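You operate a simulated robot arm through the tools that you are given. There is no shell and no other tool. Be economical: measure what you need, move in short steps, check, and stop when the job is done.

You run a simulated two-armed robot. Do the job below in one go: nothing can be reset, and whatever is moved stays where it is left.

JOB
Uncap the black-capped vial from the long white rack with the capping block and put it back in its well.
Fine: grip it first; cap on the block's CAP mark; free the grip. Set down upright: what you pick out.
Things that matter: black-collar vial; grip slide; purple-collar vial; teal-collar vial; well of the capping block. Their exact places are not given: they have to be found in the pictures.

It is judged by the outcome, as a careful person would: the job done as asked, and still so three seconds after it is handed in. It fails if anything else is knocked over, pushed out of place, dropped, spilled or broken. Lids that push on must go on centred and level and be pressed home; caps that screw on are set level and turned clockwise until they are tight.

ROBOT AND FRAMES
Two 7-joint arms with two-finger grippers on one trunk, hanging from a carriage that runs on a gantry, over the field with the corners [48.1, -212.5], [48.1, 37.5], [-69.9, 37.5], [-69.9, -212.5] (x, y) and turns from -286 to 402 degrees about z. Base frame: it is fixed where the carriage stands at the start and does not move with it; the origin is on the floor, on the carriage's upright axis, x ahead of it, y to its left, z up; the surface under the hand at the start is at about z = 86.2. Units: cm, degrees, N and s.
The left shoulder is at the start at [0, 23.6, 161.9], the right one opposite. With the tool pointing down near the work surface each hand reaches from about 10 to 62 cm from the robot's upright axis, wherever it stands, measured 20 degrees to its own side. Places, roughly: grip slide [40, -20, 90]; well of the capping block [40, -10, 90]. Payload 3.43 kg a hand.
The tool frame of a hand sits at the grasp point between the pads (the TCP): z along the fingers, y along the line on which they close. The tips reach 3 cm beyond it. The gripper opens to 10.4 cm. The gripper's body begins 5.7 cm behind the TCP.
Orientation is that of the tool frame in the base frame, as [roll, pitch, yaw] about the fixed x, y, z axes, in that order (R = Rz(yaw) Ry(pitch) Rx(roll)). With the fingers straight down and closing along the base's y, the tool's x points along the base's -x, its y along +y and its z along -z.

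CONTROLS
- The arms move only by the tool step_arm. It takes "left_deltas", "right_deltas" or both (then of equal length, played together; a hand with none holds still); each is a list of rows, each a list of 7 numbers: the shift along the tool's x, y, z in units of 40 mm (1.0 is 40 mm), then the turn, a rotation vector about the tool's x, y, z in units of 6 degrees (1.0 is 6 degrees), then the opening, from 0 (shut) to 1 (fully open). In form: [[tx, ty, tz, wx, wy, wz, grip], ...]. A call has 1 to 10 rows; each row shifts and turns the commanded pose from where the row before left it, along the tool's axes as they then stand. A call with a number of a shift or a turn outside -1 to 1 is refused whole. Each row takes 0.2 s and may step no farther than 5 cm and 8.6 degrees from the row before; otherwise, or with a gripper value out of range, the whole call is refused. A pose out of reach is approached as far as the arm can. The call stops where the force on the tool passes 40 N (or 10 N more than at its start, if that is more) or the arm is blocked; 0.2 s more then pass. Each finger travels about 4.5 cm/s and halts on what it meets, pressing with about 34 N; the grip force reading is that of the motor and also rises with nothing between the fingers. The clock runs only during rows and for 0.2 s after the last one: add rows that do not move to give the fingers time. The reply holds the time, the measured pose of the TCP, the force on the tool along the base axes, the opening and the grip force, in the units named above and with some noise, with the torque about the TCP (base axes, N m) and any sound that the robot's microphone picked up, and new pictures: "show" is both (left out), scene, wrist or none (wrist: the cameras of the hands that moved).
- Cameras (640 x 400 px; columns grow to the right, rows downward): "scene" is now at [25.54, 0.2, 173.18]; the picture's right is [0.03, -1.00, 0.00], its down [-0.93, -0.03, -0.37] and it looks along [0.37, 0.01, -0.93] (base axes); focal length 266 px, centre (320, 200). "left" rides on the left gripper at [6.7, -1.8, -9] in its tool frame; the picture's right is [0.25, 0.97, 0.00], its down [-0.73, 0.19, -0.66] and it looks along [-0.64, 0.17, 0.75] (tool axes); focal length 218 px, centre (320, 200). "right" rides on the right gripper at [6.7, 1.8, -9] in its tool frame; the picture's right is [-0.25, 0.97, 0.00], its down [-0.73, -0.19, -0.66] and it looks along [-0.64, -0.17, 0.75] (tool axes); focal length 218 px, centre (320, 200).
- slide_trunk(by): slides the trunk up (or, below 0, down) by that many cm; the arms and the scene camera ride with it, the base frame stays. It gives what a move gives, with no picture.
- base_move(legs): drives the robot by 1 to 6 legs, each [ahead, left, turn to the left] in cm, cm and degrees, along the robot's own axes; the way and the turn of a leg run together, so that a leg with both is an arc; at most 150 cm and 180 degrees a leg. The arms and the cameras ride along, it lands a little off, and it stops where it bumps. It keeps to its track: a leg is cut to what the track allows. It gives what a move gives, and a new picture of the scene camera.
- pan_tilt(pan, tilt): turns the head with the scene camera to pan (to the left, within 86 degrees either way) and tilt (down, from -29 to 69), counted from straight ahead of the robot. It gives what a move gives, and a new picture of the scene camera.
- measure_at(camera, pixels): for up to 12 pixels [column, row] of the newest picture of that camera ("zoom" is the newest enlarged one), the place [x, y, z] in the base frame of the surface seen there, good to about 0.2 cm. It takes no simulated time.
- enlarge(camera, box): a new picture of the part [left, top, right, bottom] of that camera's present view, enlarged. It takes no simulated time.
- close_job(): hands the job in; it is judged then, once.

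Keep the steps short. Do not move on a guess: measure, check each grasp and each placing, and mend mistakes. In all there are 80 turns and 260 pictures (those below and enlarged ones count). Leave the grippers open and the arms clear of the work at the hand-in unless told otherwise, and finish with a single line.

The tools are called after "Request:" by a JSON object that holds its "op" and its "data". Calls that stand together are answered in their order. step_arm: Moves the arms, as the interface text tells. Its arguments: {"type":"object","properties":{"left_deltas":{"type":"array"},"right_deltas":{"type":"array"},"show":{"type":"string","enum":["both","scene","wrist","none"]}},"required":[]} The other tools are called the same way: slide_trunk (by) slides the trunk up or down; base_move (legs) drives the base; pan_tilt (pan, tilt) turns the head that bears the scene camera; measure_at (camera, pixels) gives the place of the surface under pixels of a picture; enlarge (camera, box) takes an enlarged picture of a part of a camera's view; close_job () hands the job in.

At the start:

```text
time: 0.0
left_tool_pos: [53.4, 12.77, 118.9]
left_ee_rot: [180.0, 0.0, 180.0]
left_wrist_force: [0.0, 0.0, -0.1]
left_wrist_torque: [0.01, 0.02, 0.01]
left_grip_width: 10.4
left_gripper_force: 0.1
right_tool_pos: [42.18, -22.04, 116.56]
right_ee_rot: [-180.0, 0.0, 180.0]
right_wrist_force: [0.6, 0.8, -0.3]
right_wrist_torque: [-0.01, 0.03, -0.05]
right_grip_width: 10.41
right_gripper_force: 0.0
trunk travel left (down, up): [-52.9, 11.1]
robot x, y, heading: [0.11, 0.2, 0.0]
head pan, tilt: [2.0, 68.4]
```

scene: 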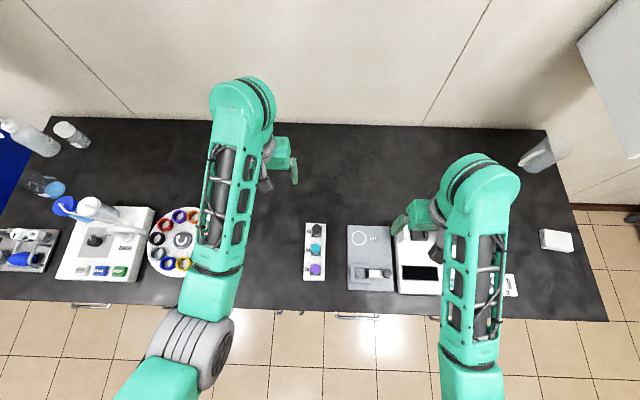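
right: 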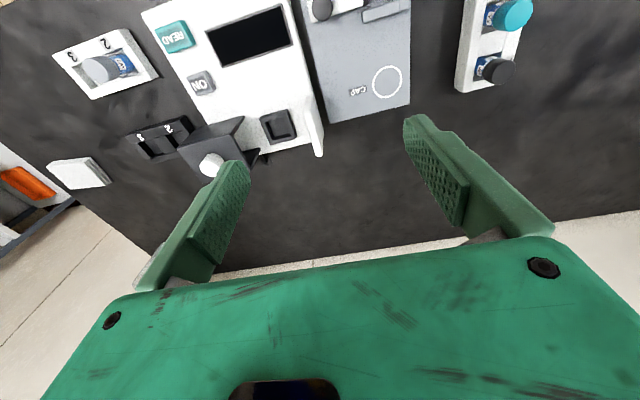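
left: 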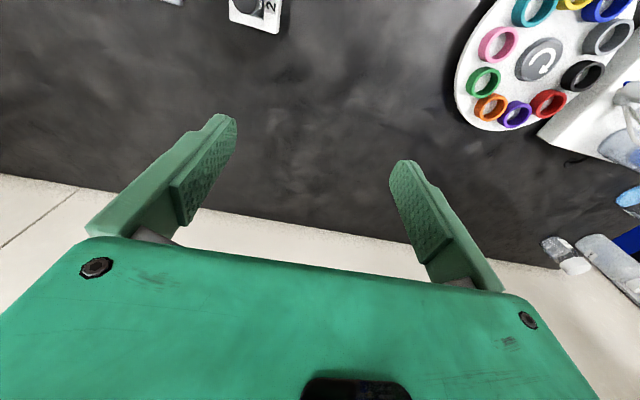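

I see the vial rack around scene (315,250) and the capping block at (370,258). I'll enlarge both.

Request:
{"op": "enlarge", "data": {"camera": "scene", "box": [290, 210, 410, 300]}}

Request:
{"op": "enlarge", "data": {"camera": "right", "box": [280, 0, 540, 160]}}

```text
4.44 times, centred on (350, 255) of scene
```

zoom: 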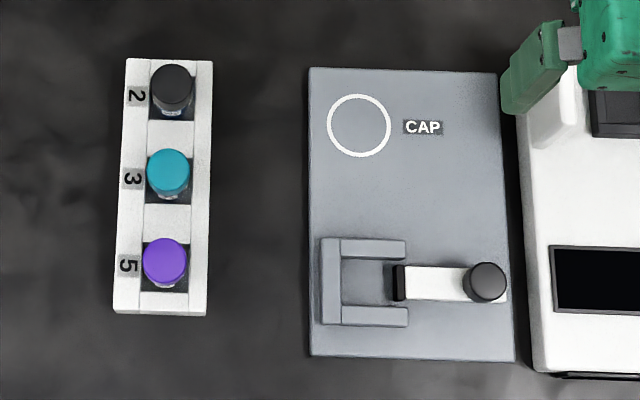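

```text
2.46 times, centred on (410, 80) of right
```

zoom: 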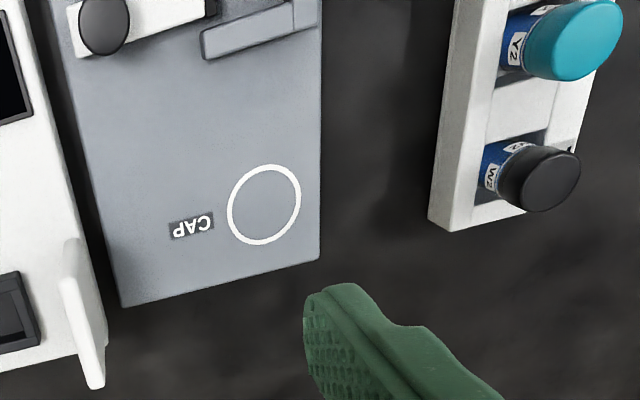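

I'll enlarge the scene view again so I can measure the rack, vials and block.

Request:
{"op": "enlarge", "data": {"camera": "scene", "box": [290, 210, 410, 300]}}

Request:
{"op": "measure_at", "data": {"camera": "zoom", "pixels": [[172, 82], [168, 170], [165, 258], [172, 132], [203, 130], [358, 125], [365, 282], [330, 282], [370, 248], [370, 316], [486, 279], [435, 283]]}}

Request:
{"op": "measure_at", "data": {"camera": "zoom", "pixels": [[399, 283], [60, 200], [440, 200], [172, 104], [328, 125], [390, 125], [358, 95], [358, 155], [540, 110], [522, 80], [600, 60], [560, 200]]}}

```text
4.44 times, centred on (350, 255) of scene
```

zoom: 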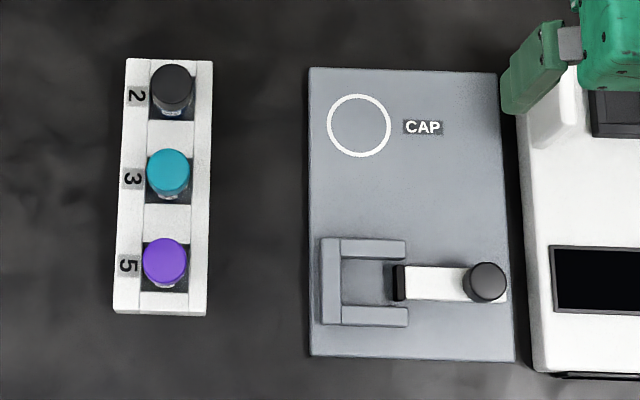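

```text
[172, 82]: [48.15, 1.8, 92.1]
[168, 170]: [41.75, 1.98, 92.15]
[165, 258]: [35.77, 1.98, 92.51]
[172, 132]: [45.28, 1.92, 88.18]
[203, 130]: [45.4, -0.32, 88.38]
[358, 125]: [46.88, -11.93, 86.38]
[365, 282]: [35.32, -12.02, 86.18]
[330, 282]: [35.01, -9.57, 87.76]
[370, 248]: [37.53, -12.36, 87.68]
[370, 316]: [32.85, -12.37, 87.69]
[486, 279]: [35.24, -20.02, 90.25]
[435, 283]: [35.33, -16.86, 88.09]
```

```text
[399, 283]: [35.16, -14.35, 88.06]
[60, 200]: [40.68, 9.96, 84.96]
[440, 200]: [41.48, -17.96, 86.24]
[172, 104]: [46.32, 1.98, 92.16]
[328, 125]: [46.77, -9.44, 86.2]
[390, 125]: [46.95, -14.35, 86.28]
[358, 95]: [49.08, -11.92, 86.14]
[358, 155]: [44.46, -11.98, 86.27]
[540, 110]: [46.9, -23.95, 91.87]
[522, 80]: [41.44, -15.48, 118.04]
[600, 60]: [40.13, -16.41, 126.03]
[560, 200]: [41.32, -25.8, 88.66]
```

The black vial is at about (47.2, 1.9) with its cap top at 92.15. The jaw is around (35.2, -12) and the slide knob at (35.2, -20). I'll raise the left arm and move it clear to the left first, then bring the right hand over towards the rack.

Request:
{"op": "step_arm", "data": {"left_deltas": [[0, 0, -1, 0, 0, 0, 1], [0, 0, -1, 0, 0, 0, 1], [0, 1, 0, 0, 0, 0, 1], [0, 1, 0, 0, 0, 0, 1], [0, 1, 0, 0, 0, 0, 1], [0, 0, 0, 0, 0, 0, 1]], "right_deltas": [[0, 0.8, 0, 0, 0, 0, 1], [0, 0.8, 0, 0, 0, 0, 1], [0, 0.8, 0, 0, 0, 0, 1], [0, 0.8, 0, 0, 0, 0, 1], [0, 0.8, 0, 0, 0, 0, 1], [0, 0, 0, 0, 0, 0, 1]]}}

```text
time: 1.4
left_tool_pos: [53.59, 24.87, 126.88]
left_ee_rot: [-180.0, 0.1, -180.0]
left_wrist_force: [0.6, -0.4, 0.1]
left_wrist_torque: [-0.01, 0.03, 0.01]
left_grip_width: 10.39
left_gripper_force: 0.0
right_tool_pos: [42.33, -6.12, 116.48]
right_ee_rot: [-180.0, 0.0, -180.0]
right_wrist_force: [0.4, -0.4, 0.0]
right_wrist_torque: [-0.02, -0.02, 0.02]
right_grip_width: 10.41
right_gripper_force: 0.1
trunk travel left (down, up): [-52.9, 11.1]
robot x, y, heading: [0.06, -0.11, -0.0]
head pan, tilt: [2.0, 68.4]
```

scene: 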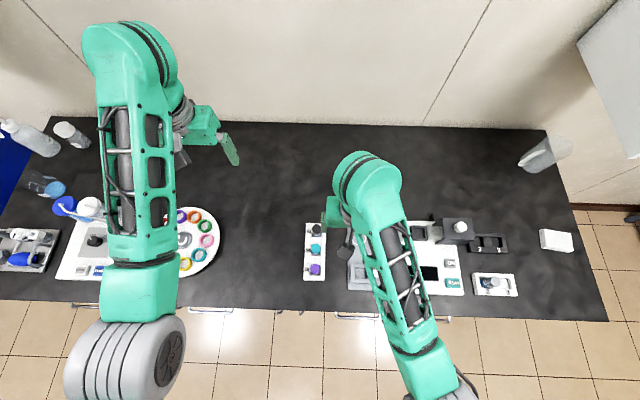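
right: 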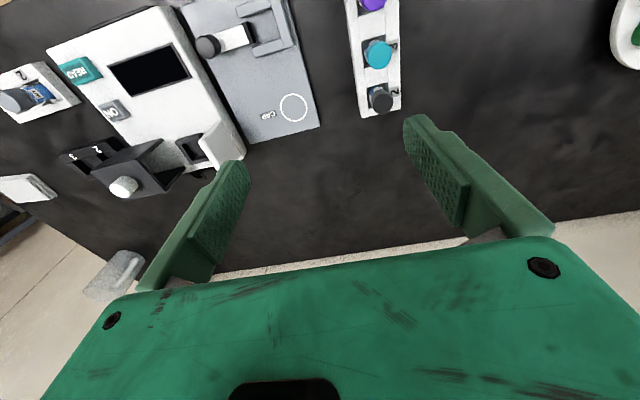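
left: 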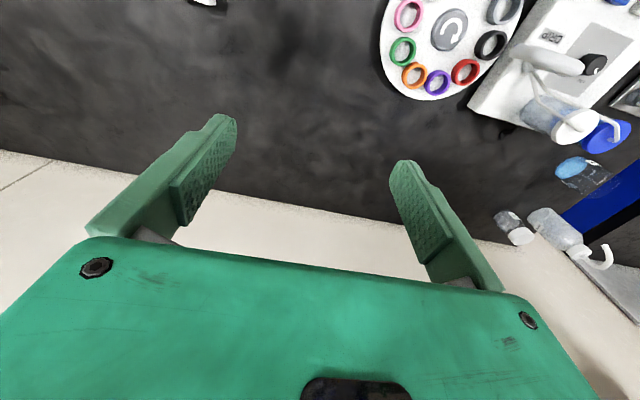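

Next I'll move over the black vial at (47.2, 1.9) and come down to about z 102.

Request:
{"op": "step_arm", "data": {"right_deltas": [[-0.6, 0.7, 0, 0, 0, 0, 1], [-0.6, 0.7, 0, 0, 0, 0, 1], [0, 0.6, 0.5, 0, 0, 0, 1], [0, 0, 1, 0, 0, 0, 1], [0, 0, 1, 0, 0, 0, 1], [0, 0, 1, 0, 0, 0, 0.7], [0, 0, 0, 0, 0, 0, 0.7], [0, 0, 0, 0, 0, 0, 0.7]]}}

```text
time: 3.2
left_tool_pos: [53.63, 24.88, 126.85]
left_ee_rot: [180.0, 0.1, -180.0]
left_wrist_force: [0.2, -0.1, -0.5]
left_wrist_torque: [0.01, 0.04, -0.03]
left_grip_width: 10.38
left_gripper_force: 0.2
right_tool_pos: [47.07, 1.89, 102.5]
right_ee_rot: [180.0, -0.1, -180.0]
right_wrist_force: [0.1, 0.7, -1.0]
right_wrist_torque: [0.0, 0.0, -0.01]
right_grip_width: 7.28
right_gripper_force: 0.0
trunk travel left (down, up): [-52.9, 11.1]
robot x, y, heading: [0.16, -0.16, 0.1]
head pan, tilt: [2.0, 68.4]
```

scene: 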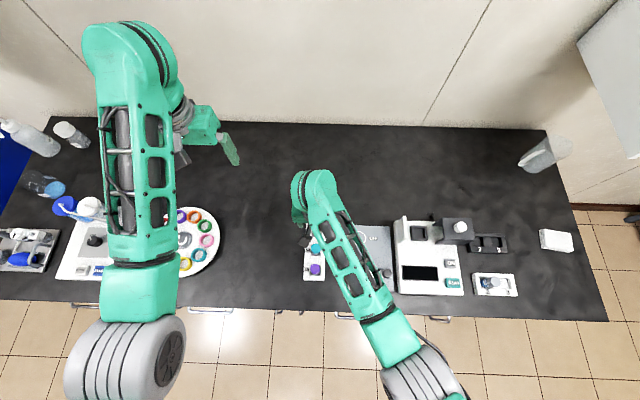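
right: 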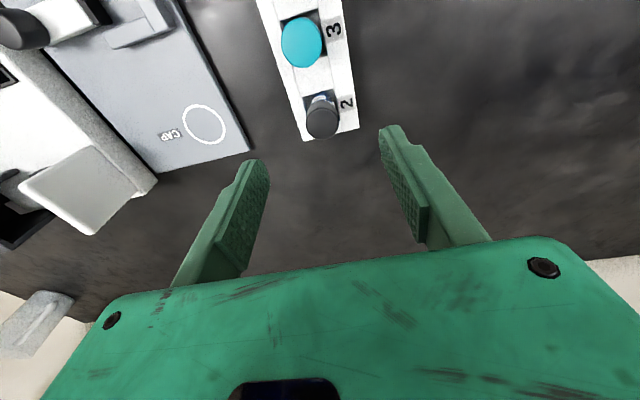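

I'll measure the cap in the wrist view to confirm its centre.

Request:
{"op": "enlarge", "data": {"camera": "right", "box": [270, 70, 380, 150]}}

Request:
{"op": "measure_at", "data": {"camera": "right", "pixels": [[320, 108], [321, 118], [308, 118], [334, 118], [321, 134], [316, 98], [298, 90], [352, 110], [311, 128], [332, 128], [325, 137], [340, 128]]}}

```text
5.00 times, centred on (325, 110) of right
```

zoom: 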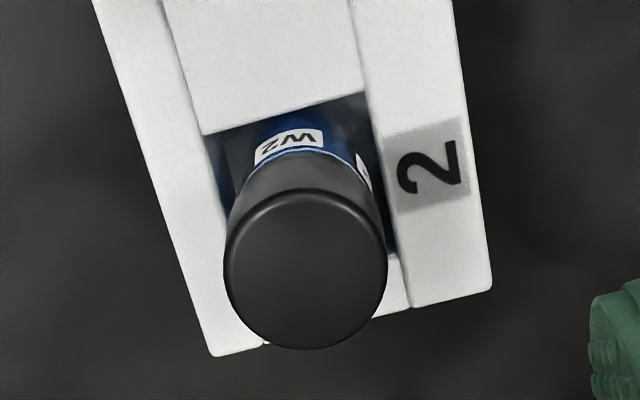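

```text
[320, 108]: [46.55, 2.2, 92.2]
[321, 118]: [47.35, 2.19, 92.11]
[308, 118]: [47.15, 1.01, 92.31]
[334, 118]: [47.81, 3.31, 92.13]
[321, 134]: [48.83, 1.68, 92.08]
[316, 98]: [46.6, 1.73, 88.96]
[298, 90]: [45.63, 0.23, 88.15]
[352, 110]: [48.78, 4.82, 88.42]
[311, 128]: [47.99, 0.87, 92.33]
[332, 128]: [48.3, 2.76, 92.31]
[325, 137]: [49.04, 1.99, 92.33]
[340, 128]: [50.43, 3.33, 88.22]
```

The cap centre is about (47.7, 2.0), top 92.2, with the rack top at 88.3. I'll adjust slightly and come down to TCP z ≈ 91.9, which puts the tips at about 88.9.

Request:
{"op": "step_arm", "data": {"right_deltas": [[-0.15, 0.03, 0.8, 0, 0, 0, 0.6], [0, 0, 0.8, 0, 0, 0, 0.5], [0, 0, 0.6, 0, 0, 0, 0.5], [0, 0, 0.4, 0, 0, 0, 0.5], [0, 0, 0, 0, 0, 0, 0.5], [0, 0, 0, 0, 0, 0, 0.5]]}}

```text
time: 4.6
left_tool_pos: [53.71, 24.87, 126.77]
left_ee_rot: [180.0, 0.0, -180.0]
left_wrist_force: [0.6, 1.4, -1.0]
left_wrist_torque: [-0.03, -0.01, 0.02]
left_grip_width: 10.42
left_gripper_force: 0.0
right_tool_pos: [45.62, 0.45, 96.95]
right_ee_rot: [180.0, 0.0, -180.0]
right_wrist_force: [-0.1, -0.5, -0.8]
right_wrist_torque: [-0.02, 0.03, 0.01]
right_grip_width: 5.19
right_gripper_force: 0.1
right hand out of reach, approached as far as the arm can: row 2, 3, 4
trunk travel left (down, up): [-52.9, 11.1]
robot x, y, heading: [-0.11, -0.39, 0.2]
head pan, tilt: [2.0, 68.4]
```

scene: 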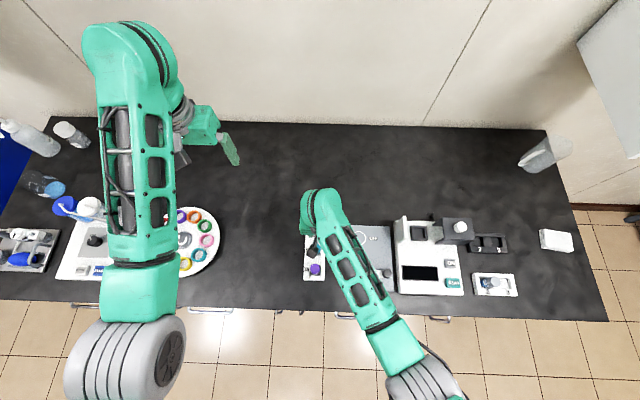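
right: 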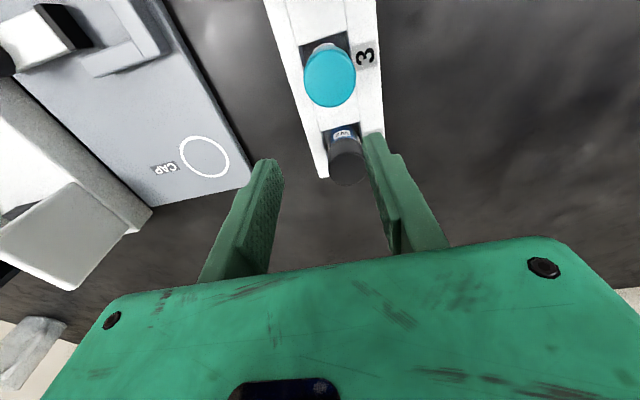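

That pose is out of reach. I'll raise the hand first, then drive the base ahead and to the left so the work sits properly in the right hand's range.

Request:
{"op": "step_arm", "data": {"right_deltas": [[0, 0, -1, 0, 0, 0, 0.5], [0, 0, -1, 0, 0, 0, 0.5], [0, 0, -1, 0, 0, 0, 0.5], [0, 0, -1, 0, 0, 0, 0.5], [0, 0, 0, 0, 0, 0, 0.5]], "show": "none"}}

Request:
{"op": "base_move", "data": {"legs": [[8, 14, 0]]}}

```text
time: 5.8
left_tool_pos: [53.65, 24.81, 126.76]
left_ee_rot: [180.0, 0.0, -179.9]
left_wrist_force: [-0.8, 0.9, 0.4]
left_wrist_torque: [0.01, 0.04, 0.02]
left_grip_width: 10.41
left_gripper_force: 0.0
right_tool_pos: [45.5, 0.44, 112.59]
right_ee_rot: [-180.0, 0.1, 180.0]
right_wrist_force: [-0.3, -0.3, 0.9]
right_wrist_torque: [-0.02, 0.03, -0.02]
right_grip_width: 5.21
right_gripper_force: 0.1
trunk travel left (down, up): [-52.9, 11.1]
robot x, y, heading: [0.09, 0.26, 0.3]
head pan, tilt: [2.0, 68.4]
```

```text
time: 7.2
left_tool_pos: [61.61, 38.88, 126.77]
left_ee_rot: [180.0, 0.0, 180.0]
left_wrist_force: [0.5, -0.3, -0.2]
left_wrist_torque: [0.01, -0.01, -0.02]
left_grip_width: 10.4
left_gripper_force: 0.1
right_tool_pos: [53.53, 14.28, 112.61]
right_ee_rot: [-180.0, 0.0, 180.0]
right_wrist_force: [0.0, 0.0, -0.6]
right_wrist_torque: [-0.02, 0.01, -0.01]
right_grip_width: 5.21
right_gripper_force: 0.1
trunk travel left (down, up): [-52.9, 11.1]
robot x, y, heading: [8.06, 13.59, -0.2]
head pan, tilt: [2.0, 68.4]
```

scene: 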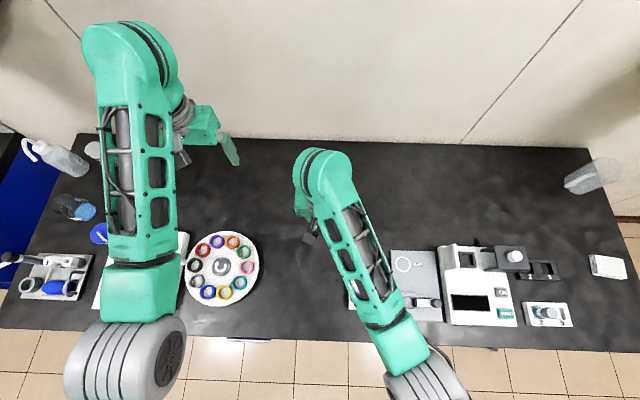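

Now I'll move over the vial at (47.7, 2.0) and down to z 100, then measure again.

Request:
{"op": "step_arm", "data": {"right_deltas": [[0.4, -0.8, 0, 0, 0, 0, 0.5], [0.4, -0.8, 0, 0, 0, 0, 0.5], [0.4, -0.8, 0, 0, 0, 0, 0.5], [0.257, -0.67, 0.35, 0, 0, 0, 0.5], [0, 0, 0.9, 0, 0, 0, 0.5], [0, 0, 0.9, 0, 0, 0, 0.5], [0, 0, 0.9, 0, 0, 0, 0.5], [0, 0, 0, 0, 0, 0, 0.5]], "show": "both"}}

Request:
{"op": "enlarge", "data": {"camera": "right", "box": [230, 60, 410, 180]}}

```text
time: 9.0
left_tool_pos: [61.61, 38.74, 126.69]
left_ee_rot: [-179.9, 0.0, 180.0]
left_wrist_force: [0.0, 0.2, 0.8]
left_wrist_torque: [0.01, -0.03, -0.01]
left_grip_width: 10.39
left_gripper_force: 0.0
right_tool_pos: [47.73, 2.07, 100.34]
right_ee_rot: [180.0, 0.0, -180.0]
right_wrist_force: [-0.2, 0.9, -0.1]
right_wrist_torque: [0.0, 0.04, 0.03]
right_grip_width: 5.2
right_gripper_force: 0.2
trunk travel left (down, up): [-52.9, 11.1]
robot x, y, heading: [8.15, 13.55, 0.2]
head pan, tilt: [2.0, 68.4]
```

scene: 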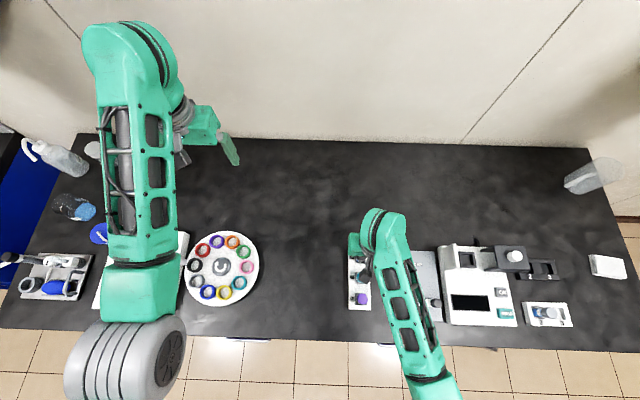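
right: 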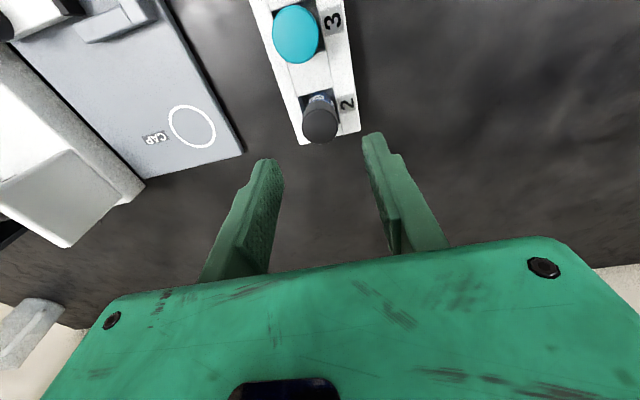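

```text
3.33 times, centred on (320, 120) of right
```

zoom: 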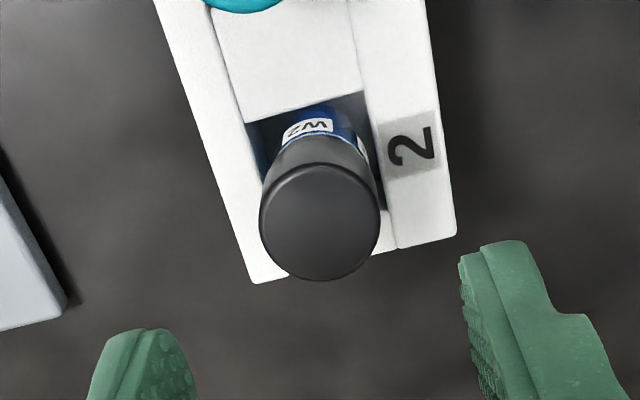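

Aligned at (47.73, 2.07). Coming down to z ≈ 91.9 now.

Request:
{"op": "step_arm", "data": {"right_deltas": [[0, 0, 0.8, 0, 0, 0, 0.5], [0, 0, 0.7, 0, 0, 0, 0.5], [0, 0, 0.4, 0, 0, 0, 0.5], [0, 0, 0.2, 0, 0, 0, 0.5], [0, 0, 0, 0, 0, 0, 0.5]]}}

Request:
{"op": "enlarge", "data": {"camera": "right", "box": [230, 120, 410, 240]}}

```text
time: 10.2
left_tool_pos: [61.63, 38.95, 126.77]
left_ee_rot: [179.9, -0.1, 180.0]
left_wrist_force: [-0.8, -0.2, 0.4]
left_wrist_torque: [0.02, 0.02, 0.01]
left_grip_width: 10.39
left_gripper_force: 0.1
right_tool_pos: [47.8, 2.12, 91.93]
right_ee_rot: [-180.0, 0.1, 180.0]
right_wrist_force: [0.0, 0.2, 0.0]
right_wrist_torque: [0.0, -0.02, -0.01]
right_grip_width: 5.22
right_gripper_force: 0.1
trunk travel left (down, up): [-52.9, 11.1]
robot x, y, heading: [8.01, 14.22, -0.1]
head pan, tilt: [2.0, 68.4]
```

scene: 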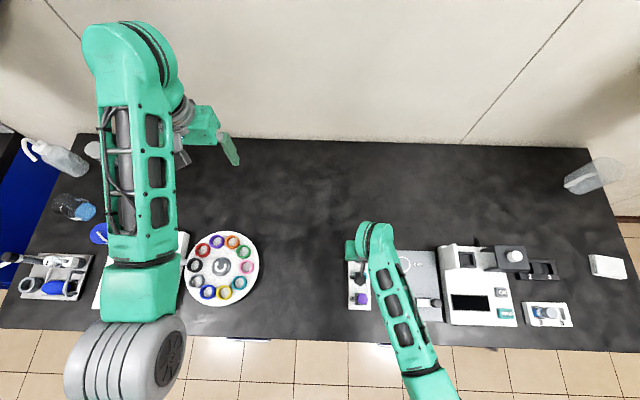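
right: 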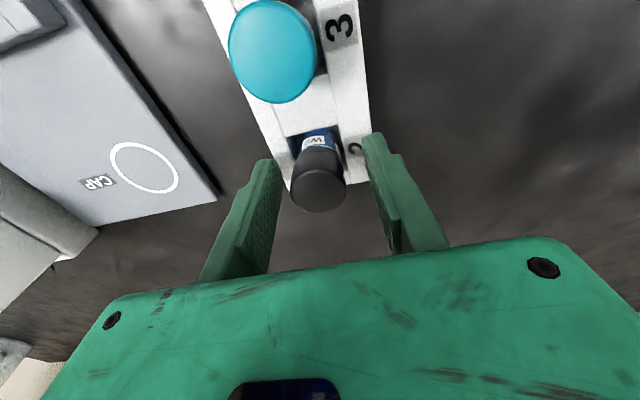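

```text
3.33 times, centred on (320, 180) of right
```

zoom: 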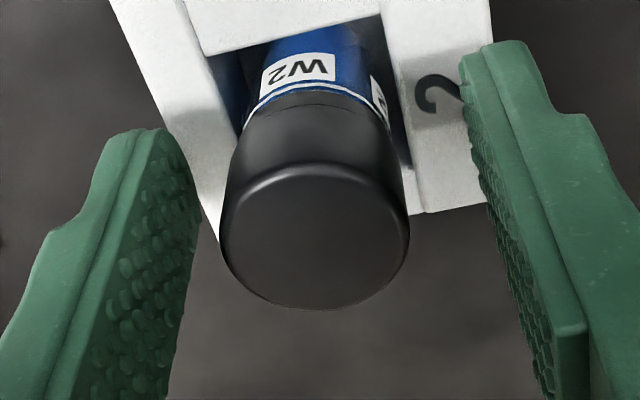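

Request:
{"op": "measure_at", "data": {"camera": "zoom", "pixels": [[315, 235], [228, 230], [403, 230], [315, 175], [315, 300], [150, 140], [490, 60], [315, 72], [310, 95]]}}

```text
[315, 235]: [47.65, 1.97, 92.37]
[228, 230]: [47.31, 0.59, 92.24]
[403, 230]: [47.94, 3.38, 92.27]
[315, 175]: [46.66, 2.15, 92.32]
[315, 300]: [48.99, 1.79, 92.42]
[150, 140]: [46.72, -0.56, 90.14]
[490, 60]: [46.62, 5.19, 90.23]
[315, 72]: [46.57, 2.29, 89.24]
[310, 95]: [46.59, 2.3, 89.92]
```

The cap centre is (47.7, 2.0), between the pads, spanning about z 89.6–92.3. Closing the gripper.

Request:
{"op": "step_arm", "data": {"right_deltas": [[0, 0, 0, 0, 0, 0, 0.3], [0, 0, 0, 0, 0, 0, 0.1], [0, 0, 0, 0, 0, 0, 0], [0, 0, 0, 0, 0, 0, 0], [0, 0, 0, 0, 0, 0, 0]], "show": "wrist"}}

```text
time: 11.4
left_tool_pos: [61.65, 38.83, 126.71]
left_ee_rot: [179.9, 0.0, -179.9]
left_wrist_force: [-0.3, -0.3, -0.9]
left_wrist_torque: [0.02, 0.01, -0.02]
left_grip_width: 10.4
left_gripper_force: 0.1
right_tool_pos: [47.74, 2.09, 91.91]
right_ee_rot: [-180.0, 0.0, -180.0]
right_wrist_force: [0.0, 0.2, -0.7]
right_wrist_torque: [0.0, 0.04, -0.03]
right_grip_width: 2.9
right_gripper_force: 33.9
trunk travel left (down, up): [-52.9, 11.1]
robot x, y, heading: [7.67, 13.97, 0.2]
head pan, tilt: [2.0, 68.4]
```

right: 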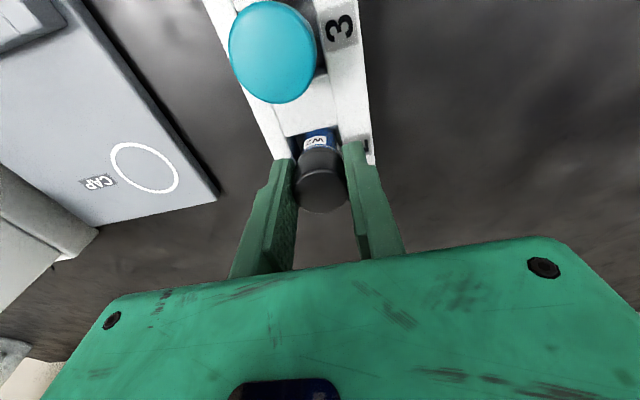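

Gripped at 2.9 cm. Lifting straight up 10 cm and checking.

Request:
{"op": "step_arm", "data": {"right_deltas": [[0, 0, -0.3, 0, 0, 0, 0], [0, 0, -0.5, 0, 0, 0, 0], [0, 0, -0.6, 0, 0, 0, 0], [0, 0, -0.6, 0, 0, 0, 0], [0, 0, -0.5, 0, 0, 0, 0], [0, 0, 0, 0, 0, 0, 0]]}}

Request:
{"op": "enlarge", "data": {"camera": "right", "box": [230, 60, 410, 220]}}

```text
time: 12.8
left_tool_pos: [61.56, 38.89, 126.72]
left_ee_rot: [179.9, -0.1, 179.9]
left_wrist_force: [-0.1, 0.0, -0.7]
left_wrist_torque: [0.01, 0.0, -0.02]
left_grip_width: 10.39
left_gripper_force: 0.1
right_tool_pos: [47.81, 1.98, 102.16]
right_ee_rot: [179.9, 0.1, 179.9]
right_wrist_force: [0.4, -0.2, -0.4]
right_wrist_torque: [0.0, -0.03, 0.0]
right_grip_width: 2.87
right_gripper_force: 34.0
trunk travel left (down, up): [-52.9, 11.1]
robot x, y, heading: [7.86, 14.23, 0.0]
head pan, tilt: [2.0, 68.4]
```

scene: 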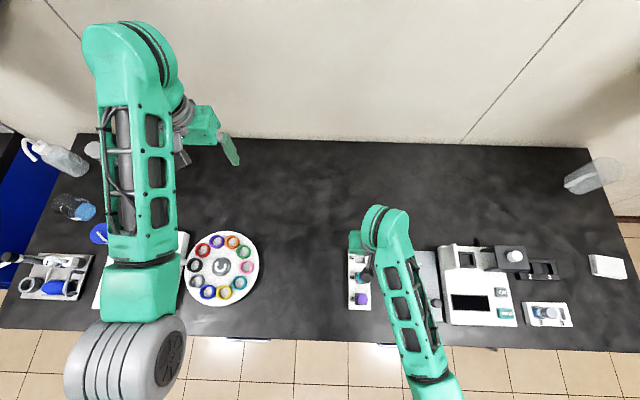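
right: 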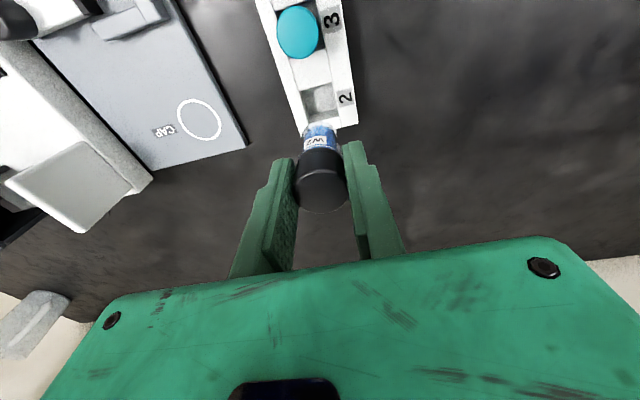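

```text
2.50 times, centred on (320, 140) of right
```

zoom: 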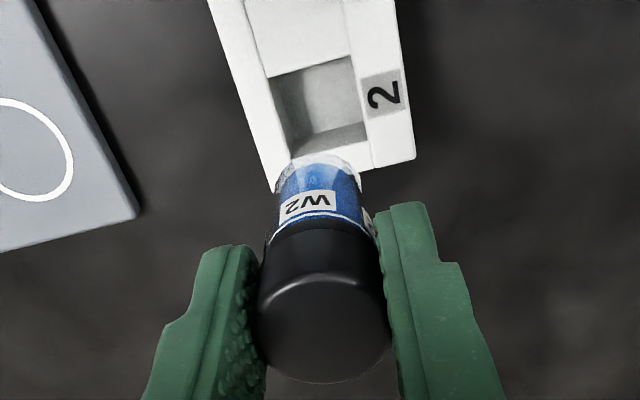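

The vial is lifted cleanly. I'll measure its bottom and the well floor, then move above the jaw at about (35.2, -12).

Request:
{"op": "measure_at", "data": {"camera": "zoom", "pixels": [[315, 100], [320, 158], [320, 170], [310, 200], [300, 95], [340, 135], [370, 155], [280, 80], [355, 65], [290, 155]]}}

Request:
{"op": "step_arm", "data": {"right_deltas": [[0.8, -0.8, 0, 0, 0, 0, 0], [0.8, -0.8, 0, 0, 0, 0, 0], [0.8, -0.8, 0, 0, 0, 0, 0], [0.75, -0.8, 0, 0, 0, 0, 0], [0, -0.3, 0, 0, 0, 0, 0], [0, 0, 0, 0, 0, 0, 0]]}}

Request:
{"op": "enlarge", "data": {"camera": "right", "box": [210, 40, 430, 200]}}

```text
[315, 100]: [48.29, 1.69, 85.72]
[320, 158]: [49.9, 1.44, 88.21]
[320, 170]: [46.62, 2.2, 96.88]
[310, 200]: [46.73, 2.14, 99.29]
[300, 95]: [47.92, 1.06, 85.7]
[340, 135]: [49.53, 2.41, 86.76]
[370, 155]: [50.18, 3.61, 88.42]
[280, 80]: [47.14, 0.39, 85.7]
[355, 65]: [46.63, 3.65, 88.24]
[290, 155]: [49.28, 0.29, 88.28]
```

```text
time: 14.2
left_tool_pos: [61.63, 38.89, 126.78]
left_ee_rot: [-179.9, 0.0, 180.0]
left_wrist_force: [-0.3, 0.3, -0.2]
left_wrist_torque: [0.01, 0.02, 0.0]
left_grip_width: 10.4
left_gripper_force: 0.1
right_tool_pos: [35.07, -11.89, 102.06]
right_ee_rot: [-180.0, 0.0, 179.9]
right_wrist_force: [0.5, 0.3, -1.3]
right_wrist_torque: [0.01, 0.01, -0.01]
right_grip_width: 2.86
right_gripper_force: 34.0
trunk travel left (down, up): [-52.9, 11.1]
robot x, y, heading: [7.48, 13.78, -0.1]
head pan, tilt: [2.0, 68.4]
```

scene: 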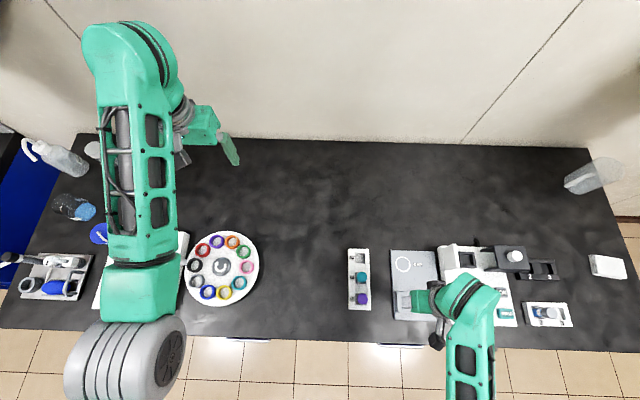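
right: 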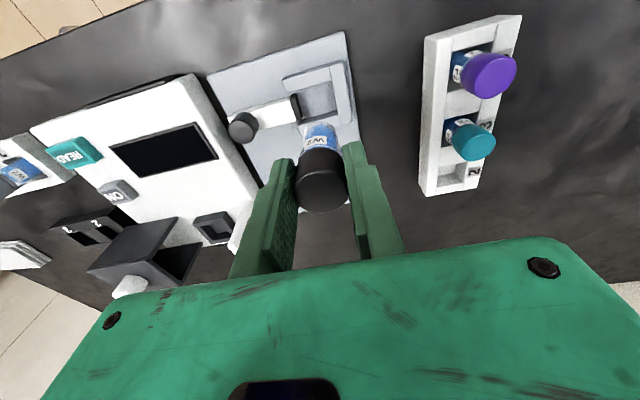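

```text
2.50 times, centred on (320, 120) of right
```

zoom: 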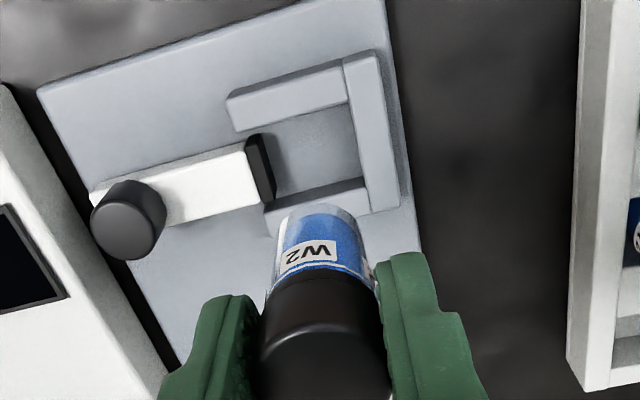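

Request:
{"op": "measure_at", "data": {"camera": "zoom", "pixels": [[290, 105], [295, 122], [350, 78], [375, 62], [365, 130], [385, 130], [320, 190], [316, 182], [260, 170], [310, 160], [350, 120], [200, 180]]}}

Request:
{"op": "measure_at", "data": {"camera": "zoom", "pixels": [[348, 104], [346, 90], [364, 178], [362, 186], [232, 128], [232, 100], [390, 205], [370, 212], [270, 207], [130, 205], [128, 185], [250, 155]]}}

```text
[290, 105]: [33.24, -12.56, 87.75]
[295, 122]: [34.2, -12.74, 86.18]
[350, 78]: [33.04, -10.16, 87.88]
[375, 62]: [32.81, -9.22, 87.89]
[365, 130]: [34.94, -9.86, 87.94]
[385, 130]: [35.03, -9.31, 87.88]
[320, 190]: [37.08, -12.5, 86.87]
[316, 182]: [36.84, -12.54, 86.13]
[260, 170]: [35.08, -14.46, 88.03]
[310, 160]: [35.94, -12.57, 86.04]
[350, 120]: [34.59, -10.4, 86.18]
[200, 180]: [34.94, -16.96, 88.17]
```

```text
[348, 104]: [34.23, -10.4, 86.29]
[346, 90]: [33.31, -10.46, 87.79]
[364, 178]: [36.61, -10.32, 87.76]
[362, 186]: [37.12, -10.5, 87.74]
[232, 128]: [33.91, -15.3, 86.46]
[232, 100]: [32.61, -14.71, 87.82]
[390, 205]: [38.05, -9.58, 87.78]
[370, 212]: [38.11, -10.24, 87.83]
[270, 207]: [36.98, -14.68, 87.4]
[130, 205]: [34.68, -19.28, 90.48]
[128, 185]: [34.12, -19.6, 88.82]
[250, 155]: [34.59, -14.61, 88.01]
```

The jaw interior runs x 33.6–36.8, with the back wall at y -10.3, floor z 86.15 and the slide face at y -14.3. I'll aim for (35.2, -11.8) and lower; the vial bottom is about 6.2 below the TCP, so contact should come at z ≈ 92.35.

Request:
{"op": "step_arm", "data": {"right_deltas": [[-0.025, 0.04, 0.5, 0, 0, 0, 0], [0, 0, 0.6, 0, 0, 0, 0], [0, 0, 0.5, 0, 0, 0, 0], [0, 0, 0.3, 0, 0, 0, 0], [0, 0, 0, 0, 0, 0, 0]], "show": "wrist"}}

Request:
{"op": "enlarge", "data": {"camera": "right", "box": [210, 60, 430, 220]}}

```text
time: 15.4
left_tool_pos: [61.63, 38.87, 126.91]
left_ee_rot: [180.0, 0.0, 179.9]
left_wrist_force: [-0.3, -0.2, 0.4]
left_wrist_torque: [-0.02, 0.0, -0.02]
left_grip_width: 10.42
left_gripper_force: 0.0
right_tool_pos: [35.18, -11.75, 94.41]
right_ee_rot: [179.9, -0.1, -180.0]
right_wrist_force: [-0.2, 0.0, -0.3]
right_wrist_torque: [-0.03, 0.0, 0.0]
right_grip_width: 2.86
right_gripper_force: 33.1
trunk travel left (down, up): [-52.9, 11.1]
robot x, y, heading: [8.02, 13.71, -0.0]
head pan, tilt: [2.0, 68.4]
```

right: 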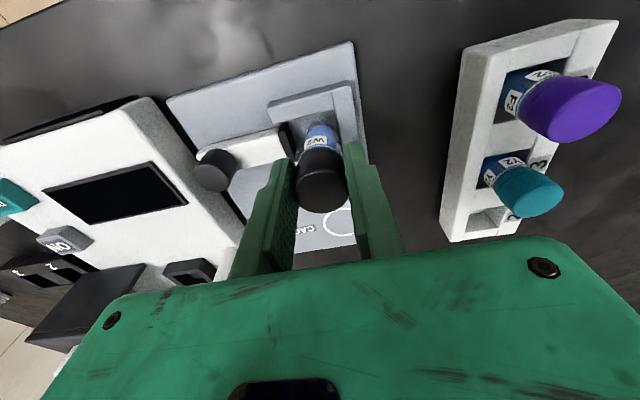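

```text
2.50 times, centred on (320, 140) of right
```

zoom: 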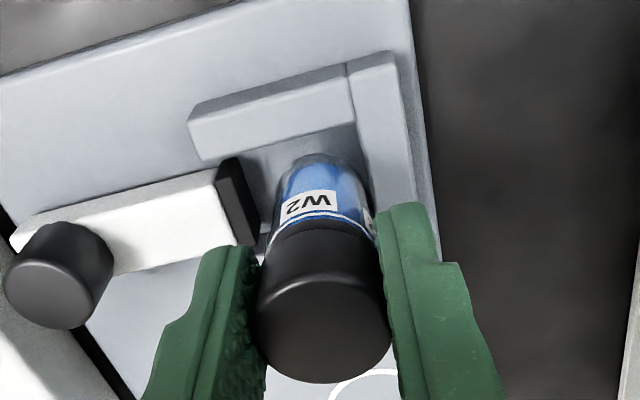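

The vial is centred in the jaw opening. Lowering the last 2 cm gently until it touches.

Request:
{"op": "step_arm", "data": {"right_deltas": [[0, 0, 0.25, 0, 0, 0, 0], [0, 0, 0.15, 0, 0, 0, 0], [0, 0, 0.07, 0, 0, 0, 0], [0, 0, 0.03, 0, 0, 0, 0], [0, 0, 0, 0, 0, 0, 0]], "show": "wrist"}}

Request:
{"op": "enlarge", "data": {"camera": "right", "box": [210, 60, 430, 220]}}

```text
time: 16.6
left_tool_pos: [61.52, 38.84, 126.83]
left_ee_rot: [179.9, 0.0, 180.0]
left_wrist_force: [1.4, -1.0, -0.1]
left_wrist_torque: [0.01, 0.02, -0.01]
left_grip_width: 10.4
left_gripper_force: 0.1
right_tool_pos: [35.27, -11.65, 92.44]
right_ee_rot: [-180.0, 0.1, 180.0]
right_wrist_force: [-1.7, 0.3, 6.1]
right_wrist_torque: [0.05, 0.11, 0.0]
right_grip_width: 2.87
right_gripper_force: 33.6
trunk travel left (down, up): [-52.9, 11.1]
robot x, y, heading: [8.01, 13.82, -0.1]
head pan, tilt: [2.0, 68.4]
```

right: 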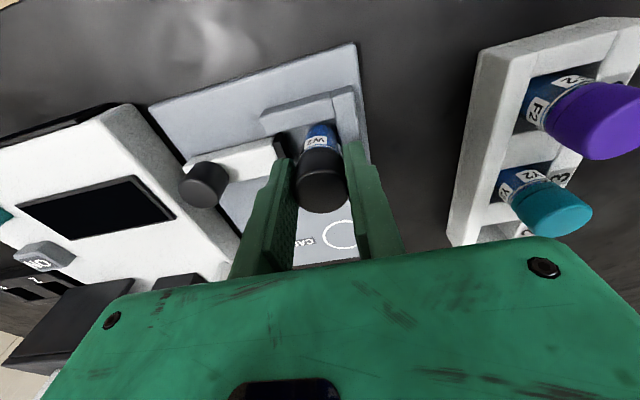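

```text
2.50 times, centred on (320, 140) of right
```

zoom: 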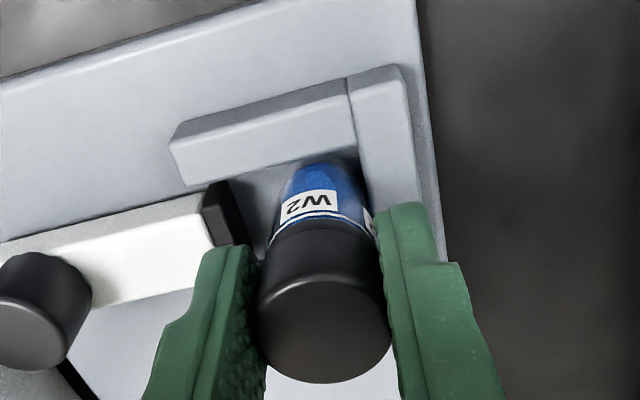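

Contact at 6 N, so the vial is seated on the jaw floor. I'll release gently and rise to get at the grip slide.

Request:
{"op": "step_arm", "data": {"right_deltas": [[0, 0, 0, 0, 0, 0, 0.35], [0, 0, 0, 0, 0, 0, 0.45], [0, 0, 0, 0, 0, 0, 0.45], [0, 0, -0.5, 0, 0, 0, 0.45], [0, 0, -0.6, 0, 0, 0, 0.45], [0, 0, -0.6, 0, 0, 0, 0.45], [0, 0, 0, 0, 0, 0, 0.45]], "show": "wrist"}}

Request:
{"op": "enlarge", "data": {"camera": "right", "box": [130, 20, 370, 190]}}

```text
time: 18.2
left_tool_pos: [61.64, 38.88, 126.81]
left_ee_rot: [-179.8, 0.0, -180.0]
left_wrist_force: [-0.1, 0.4, -0.8]
left_wrist_torque: [0.0, 0.04, 0.03]
left_grip_width: 10.42
left_gripper_force: 0.0
right_tool_pos: [35.23, -11.77, 99.36]
right_ee_rot: [180.0, 0.0, -179.9]
right_wrist_force: [-0.4, 0.9, -0.9]
right_wrist_torque: [0.01, -0.01, -0.02]
right_grip_width: 4.68
right_gripper_force: 0.1
trunk travel left (down, up): [-52.9, 11.1]
robot x, y, heading: [7.92, 13.95, -0.1]
head pan, tilt: [2.0, 68.4]
```

right: 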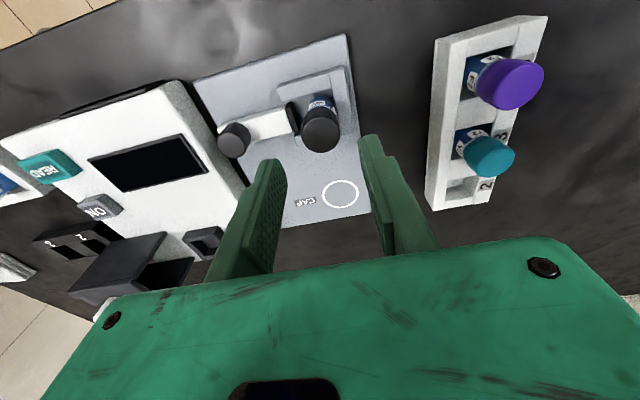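

```text
2.35 times, centred on (250, 105) of right
```

zoom: 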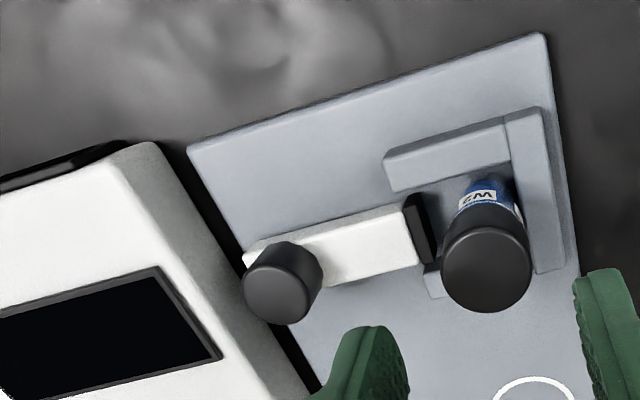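

Request:
{"op": "measure_at", "data": {"camera": "zoom", "pixels": [[278, 295], [248, 290], [305, 300], [280, 320], [282, 272], [320, 262], [350, 245], [175, 165], [225, 260], [200, 255], [486, 265], [425, 225]]}}

Request:
{"op": "measure_at", "data": {"camera": "zoom", "pixels": [[446, 265], [526, 265], [486, 235], [486, 305], [210, 190], [150, 170], [260, 330], [240, 330], [258, 258], [300, 250], [415, 215], [290, 282]]}}

```text
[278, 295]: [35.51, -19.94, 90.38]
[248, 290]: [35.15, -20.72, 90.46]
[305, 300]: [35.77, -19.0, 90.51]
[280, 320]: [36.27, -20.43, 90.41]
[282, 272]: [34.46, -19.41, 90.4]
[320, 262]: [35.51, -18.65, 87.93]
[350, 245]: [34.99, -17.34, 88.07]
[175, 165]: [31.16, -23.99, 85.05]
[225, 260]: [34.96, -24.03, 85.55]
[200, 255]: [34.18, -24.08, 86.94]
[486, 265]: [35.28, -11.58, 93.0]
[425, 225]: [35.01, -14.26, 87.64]
```

```text
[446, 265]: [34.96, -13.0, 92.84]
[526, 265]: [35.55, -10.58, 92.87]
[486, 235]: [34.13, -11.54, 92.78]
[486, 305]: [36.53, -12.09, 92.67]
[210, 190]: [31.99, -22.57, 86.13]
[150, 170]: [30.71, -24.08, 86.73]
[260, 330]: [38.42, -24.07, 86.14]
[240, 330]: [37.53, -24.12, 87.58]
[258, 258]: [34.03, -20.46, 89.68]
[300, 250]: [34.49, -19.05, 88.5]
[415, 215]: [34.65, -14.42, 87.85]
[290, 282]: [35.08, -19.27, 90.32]
```

The knob is centred at (35.3, -19.9) with diameter ≈ 2.2, z 88.1–90.4. The neighbouring device's edge is at y -24.0. I'll move above the knob and go down to TCP z 91.6.

Request:
{"op": "step_arm", "data": {"right_deltas": [[0, -0.7, 0, 0, 0, 0, 0.4], [0, -0.7, 0, 0, 0, 0, 0.4], [-0.01, -0.63, 0, 0, 0, 0, 0.4], [0, 0, 0.7, 0, 0, 0, 0.4], [0, 0, 0.6, 0, 0, 0, 0.4], [0, 0, 0, 0, 0, 0, 0.4]], "show": "wrist"}}

Request:
{"op": "enlarge", "data": {"camera": "right", "box": [210, 60, 430, 220]}}

```text
time: 19.6
left_tool_pos: [61.63, 38.91, 126.91]
left_ee_rot: [180.0, 0.1, 180.0]
left_wrist_force: [0.2, 0.1, -0.5]
left_wrist_torque: [0.0, 0.0, 0.0]
left_grip_width: 10.4
left_gripper_force: 0.0
right_tool_pos: [35.42, -19.99, 93.97]
right_ee_rot: [180.0, 0.1, -179.9]
right_wrist_force: [-0.4, 0.6, 0.3]
right_wrist_torque: [-0.01, 0.01, 0.0]
right_grip_width: 4.17
right_gripper_force: 0.0
trunk travel left (down, up): [-52.9, 11.1]
robot x, y, heading: [8.07, 13.98, 0.3]
head pan, tilt: [2.0, 68.4]
```

right: 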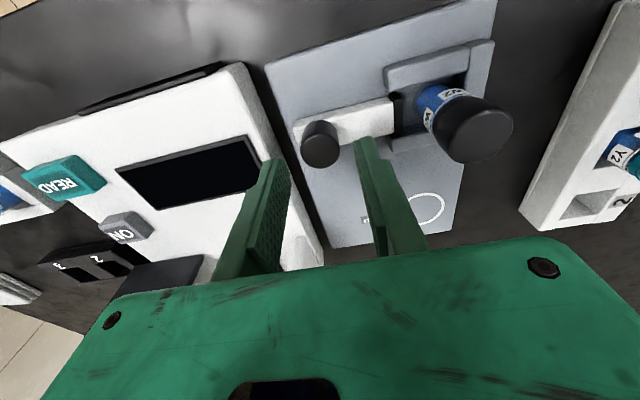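

```text
2.50 times, centred on (320, 140) of right
```

zoom: 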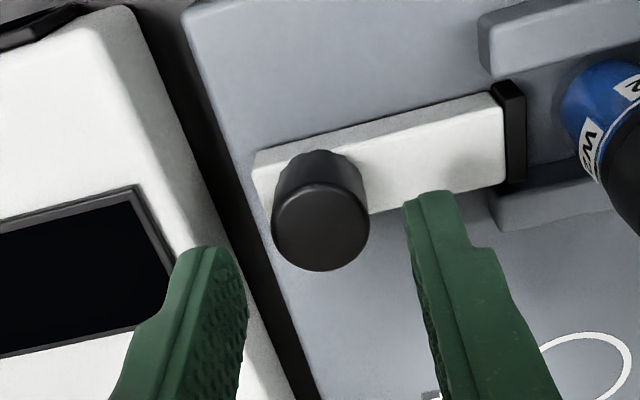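

Down 2.3 cm more, then close on the knob.

Request:
{"op": "step_arm", "data": {"right_deltas": [[0.02, 0.02, 0.4, 0, 0, 0, 0.4], [0, 0, 0.17, 0, 0, 0, 0.4], [0, 0, 0, 0, 0, 0, 0.2], [0, 0, 0, 0, 0, 0, 0.1], [0, 0, 0, 0, 0, 0, 0], [0, 0, 0, 0, 0, 0, 0]], "show": "wrist"}}

Request:
{"op": "enlarge", "data": {"camera": "right", "box": [210, 60, 530, 220]}}

```text
time: 21.0
left_tool_pos: [61.57, 38.88, 126.91]
left_ee_rot: [180.0, 0.0, -180.0]
left_wrist_force: [0.3, 1.2, 0.1]
left_wrist_torque: [0.0, -0.03, -0.01]
left_grip_width: 10.43
left_gripper_force: 0.2
right_tool_pos: [35.29, -19.95, 91.65]
right_ee_rot: [180.0, 0.1, -180.0]
right_wrist_force: [2.2, -1.8, -6.5]
right_wrist_torque: [-0.3, 0.0, -0.05]
right_grip_width: 2.44
right_gripper_force: 45.2
trunk travel left (down, up): [-52.9, 11.1]
robot x, y, heading: [8.22, 13.93, -0.1]
head pan, tilt: [2.0, 68.4]
```

right: 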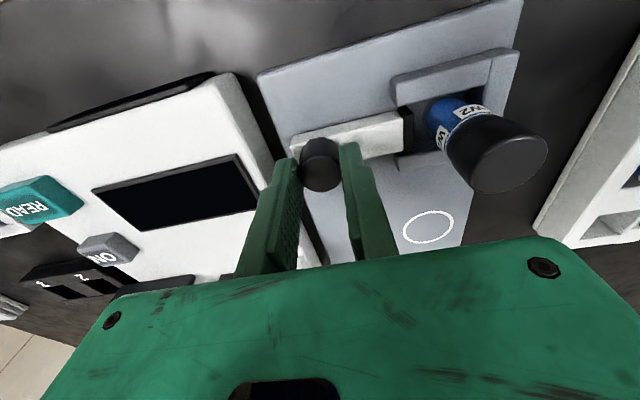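

```text
2.00 times, centred on (370, 140) of right
```

zoom: 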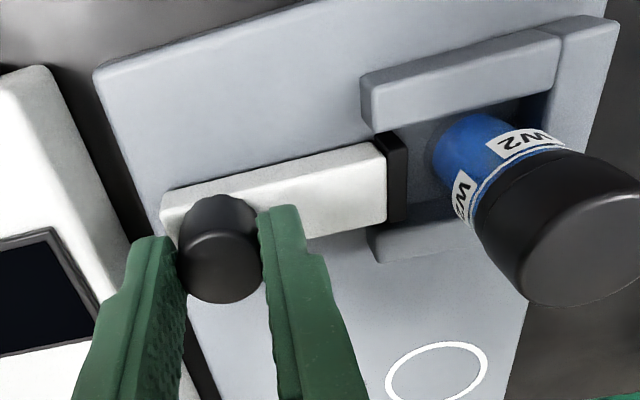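

The knob is held. I'll slide it toward the vial (+y) in small steps, watching the force.

Request:
{"op": "step_arm", "data": {"right_deltas": [[0, 0.07, 0, 0, 0, 0, 0], [0, 0.07, 0, 0, 0, 0, 0], [0, 0.07, 0, 0, 0, 0, 0], [0, 0.05, 0, 0, 0, 0, 0], [0, 0, 0, 0, 0, 0, 0]], "show": "wrist"}}

Request:
{"op": "enlarge", "data": {"camera": "right", "box": [210, 60, 530, 220]}}

```text
time: 22.2
left_tool_pos: [61.62, 38.85, 126.84]
left_ee_rot: [-180.0, 0.0, 180.0]
left_wrist_force: [-0.2, 0.8, -0.3]
left_wrist_torque: [-0.01, 0.03, -0.01]
left_grip_width: 10.42
left_gripper_force: 0.1
right_tool_pos: [35.31, -18.88, 91.62]
right_ee_rot: [-180.0, 0.0, 180.0]
right_wrist_force: [-0.1, -3.1, -6.4]
right_wrist_torque: [0.16, -0.05, -0.13]
right_grip_width: 2.47
right_gripper_force: 45.2
trunk travel left (down, up): [-52.9, 11.1]
robot x, y, heading: [7.73, 13.6, -0.2]
head pan, tilt: [2.0, 68.4]
```

right: 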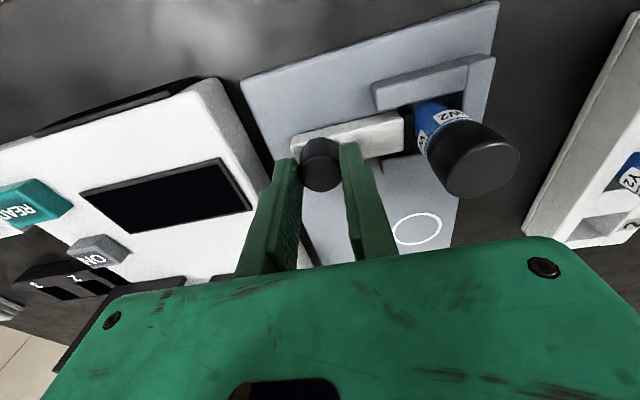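

```text
2.00 times, centred on (370, 140) of right
```

zoom: 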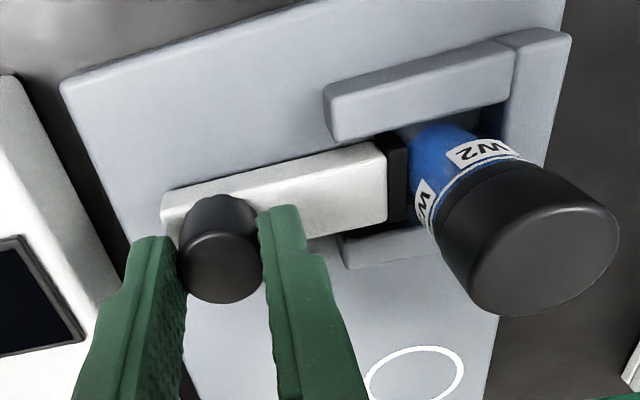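

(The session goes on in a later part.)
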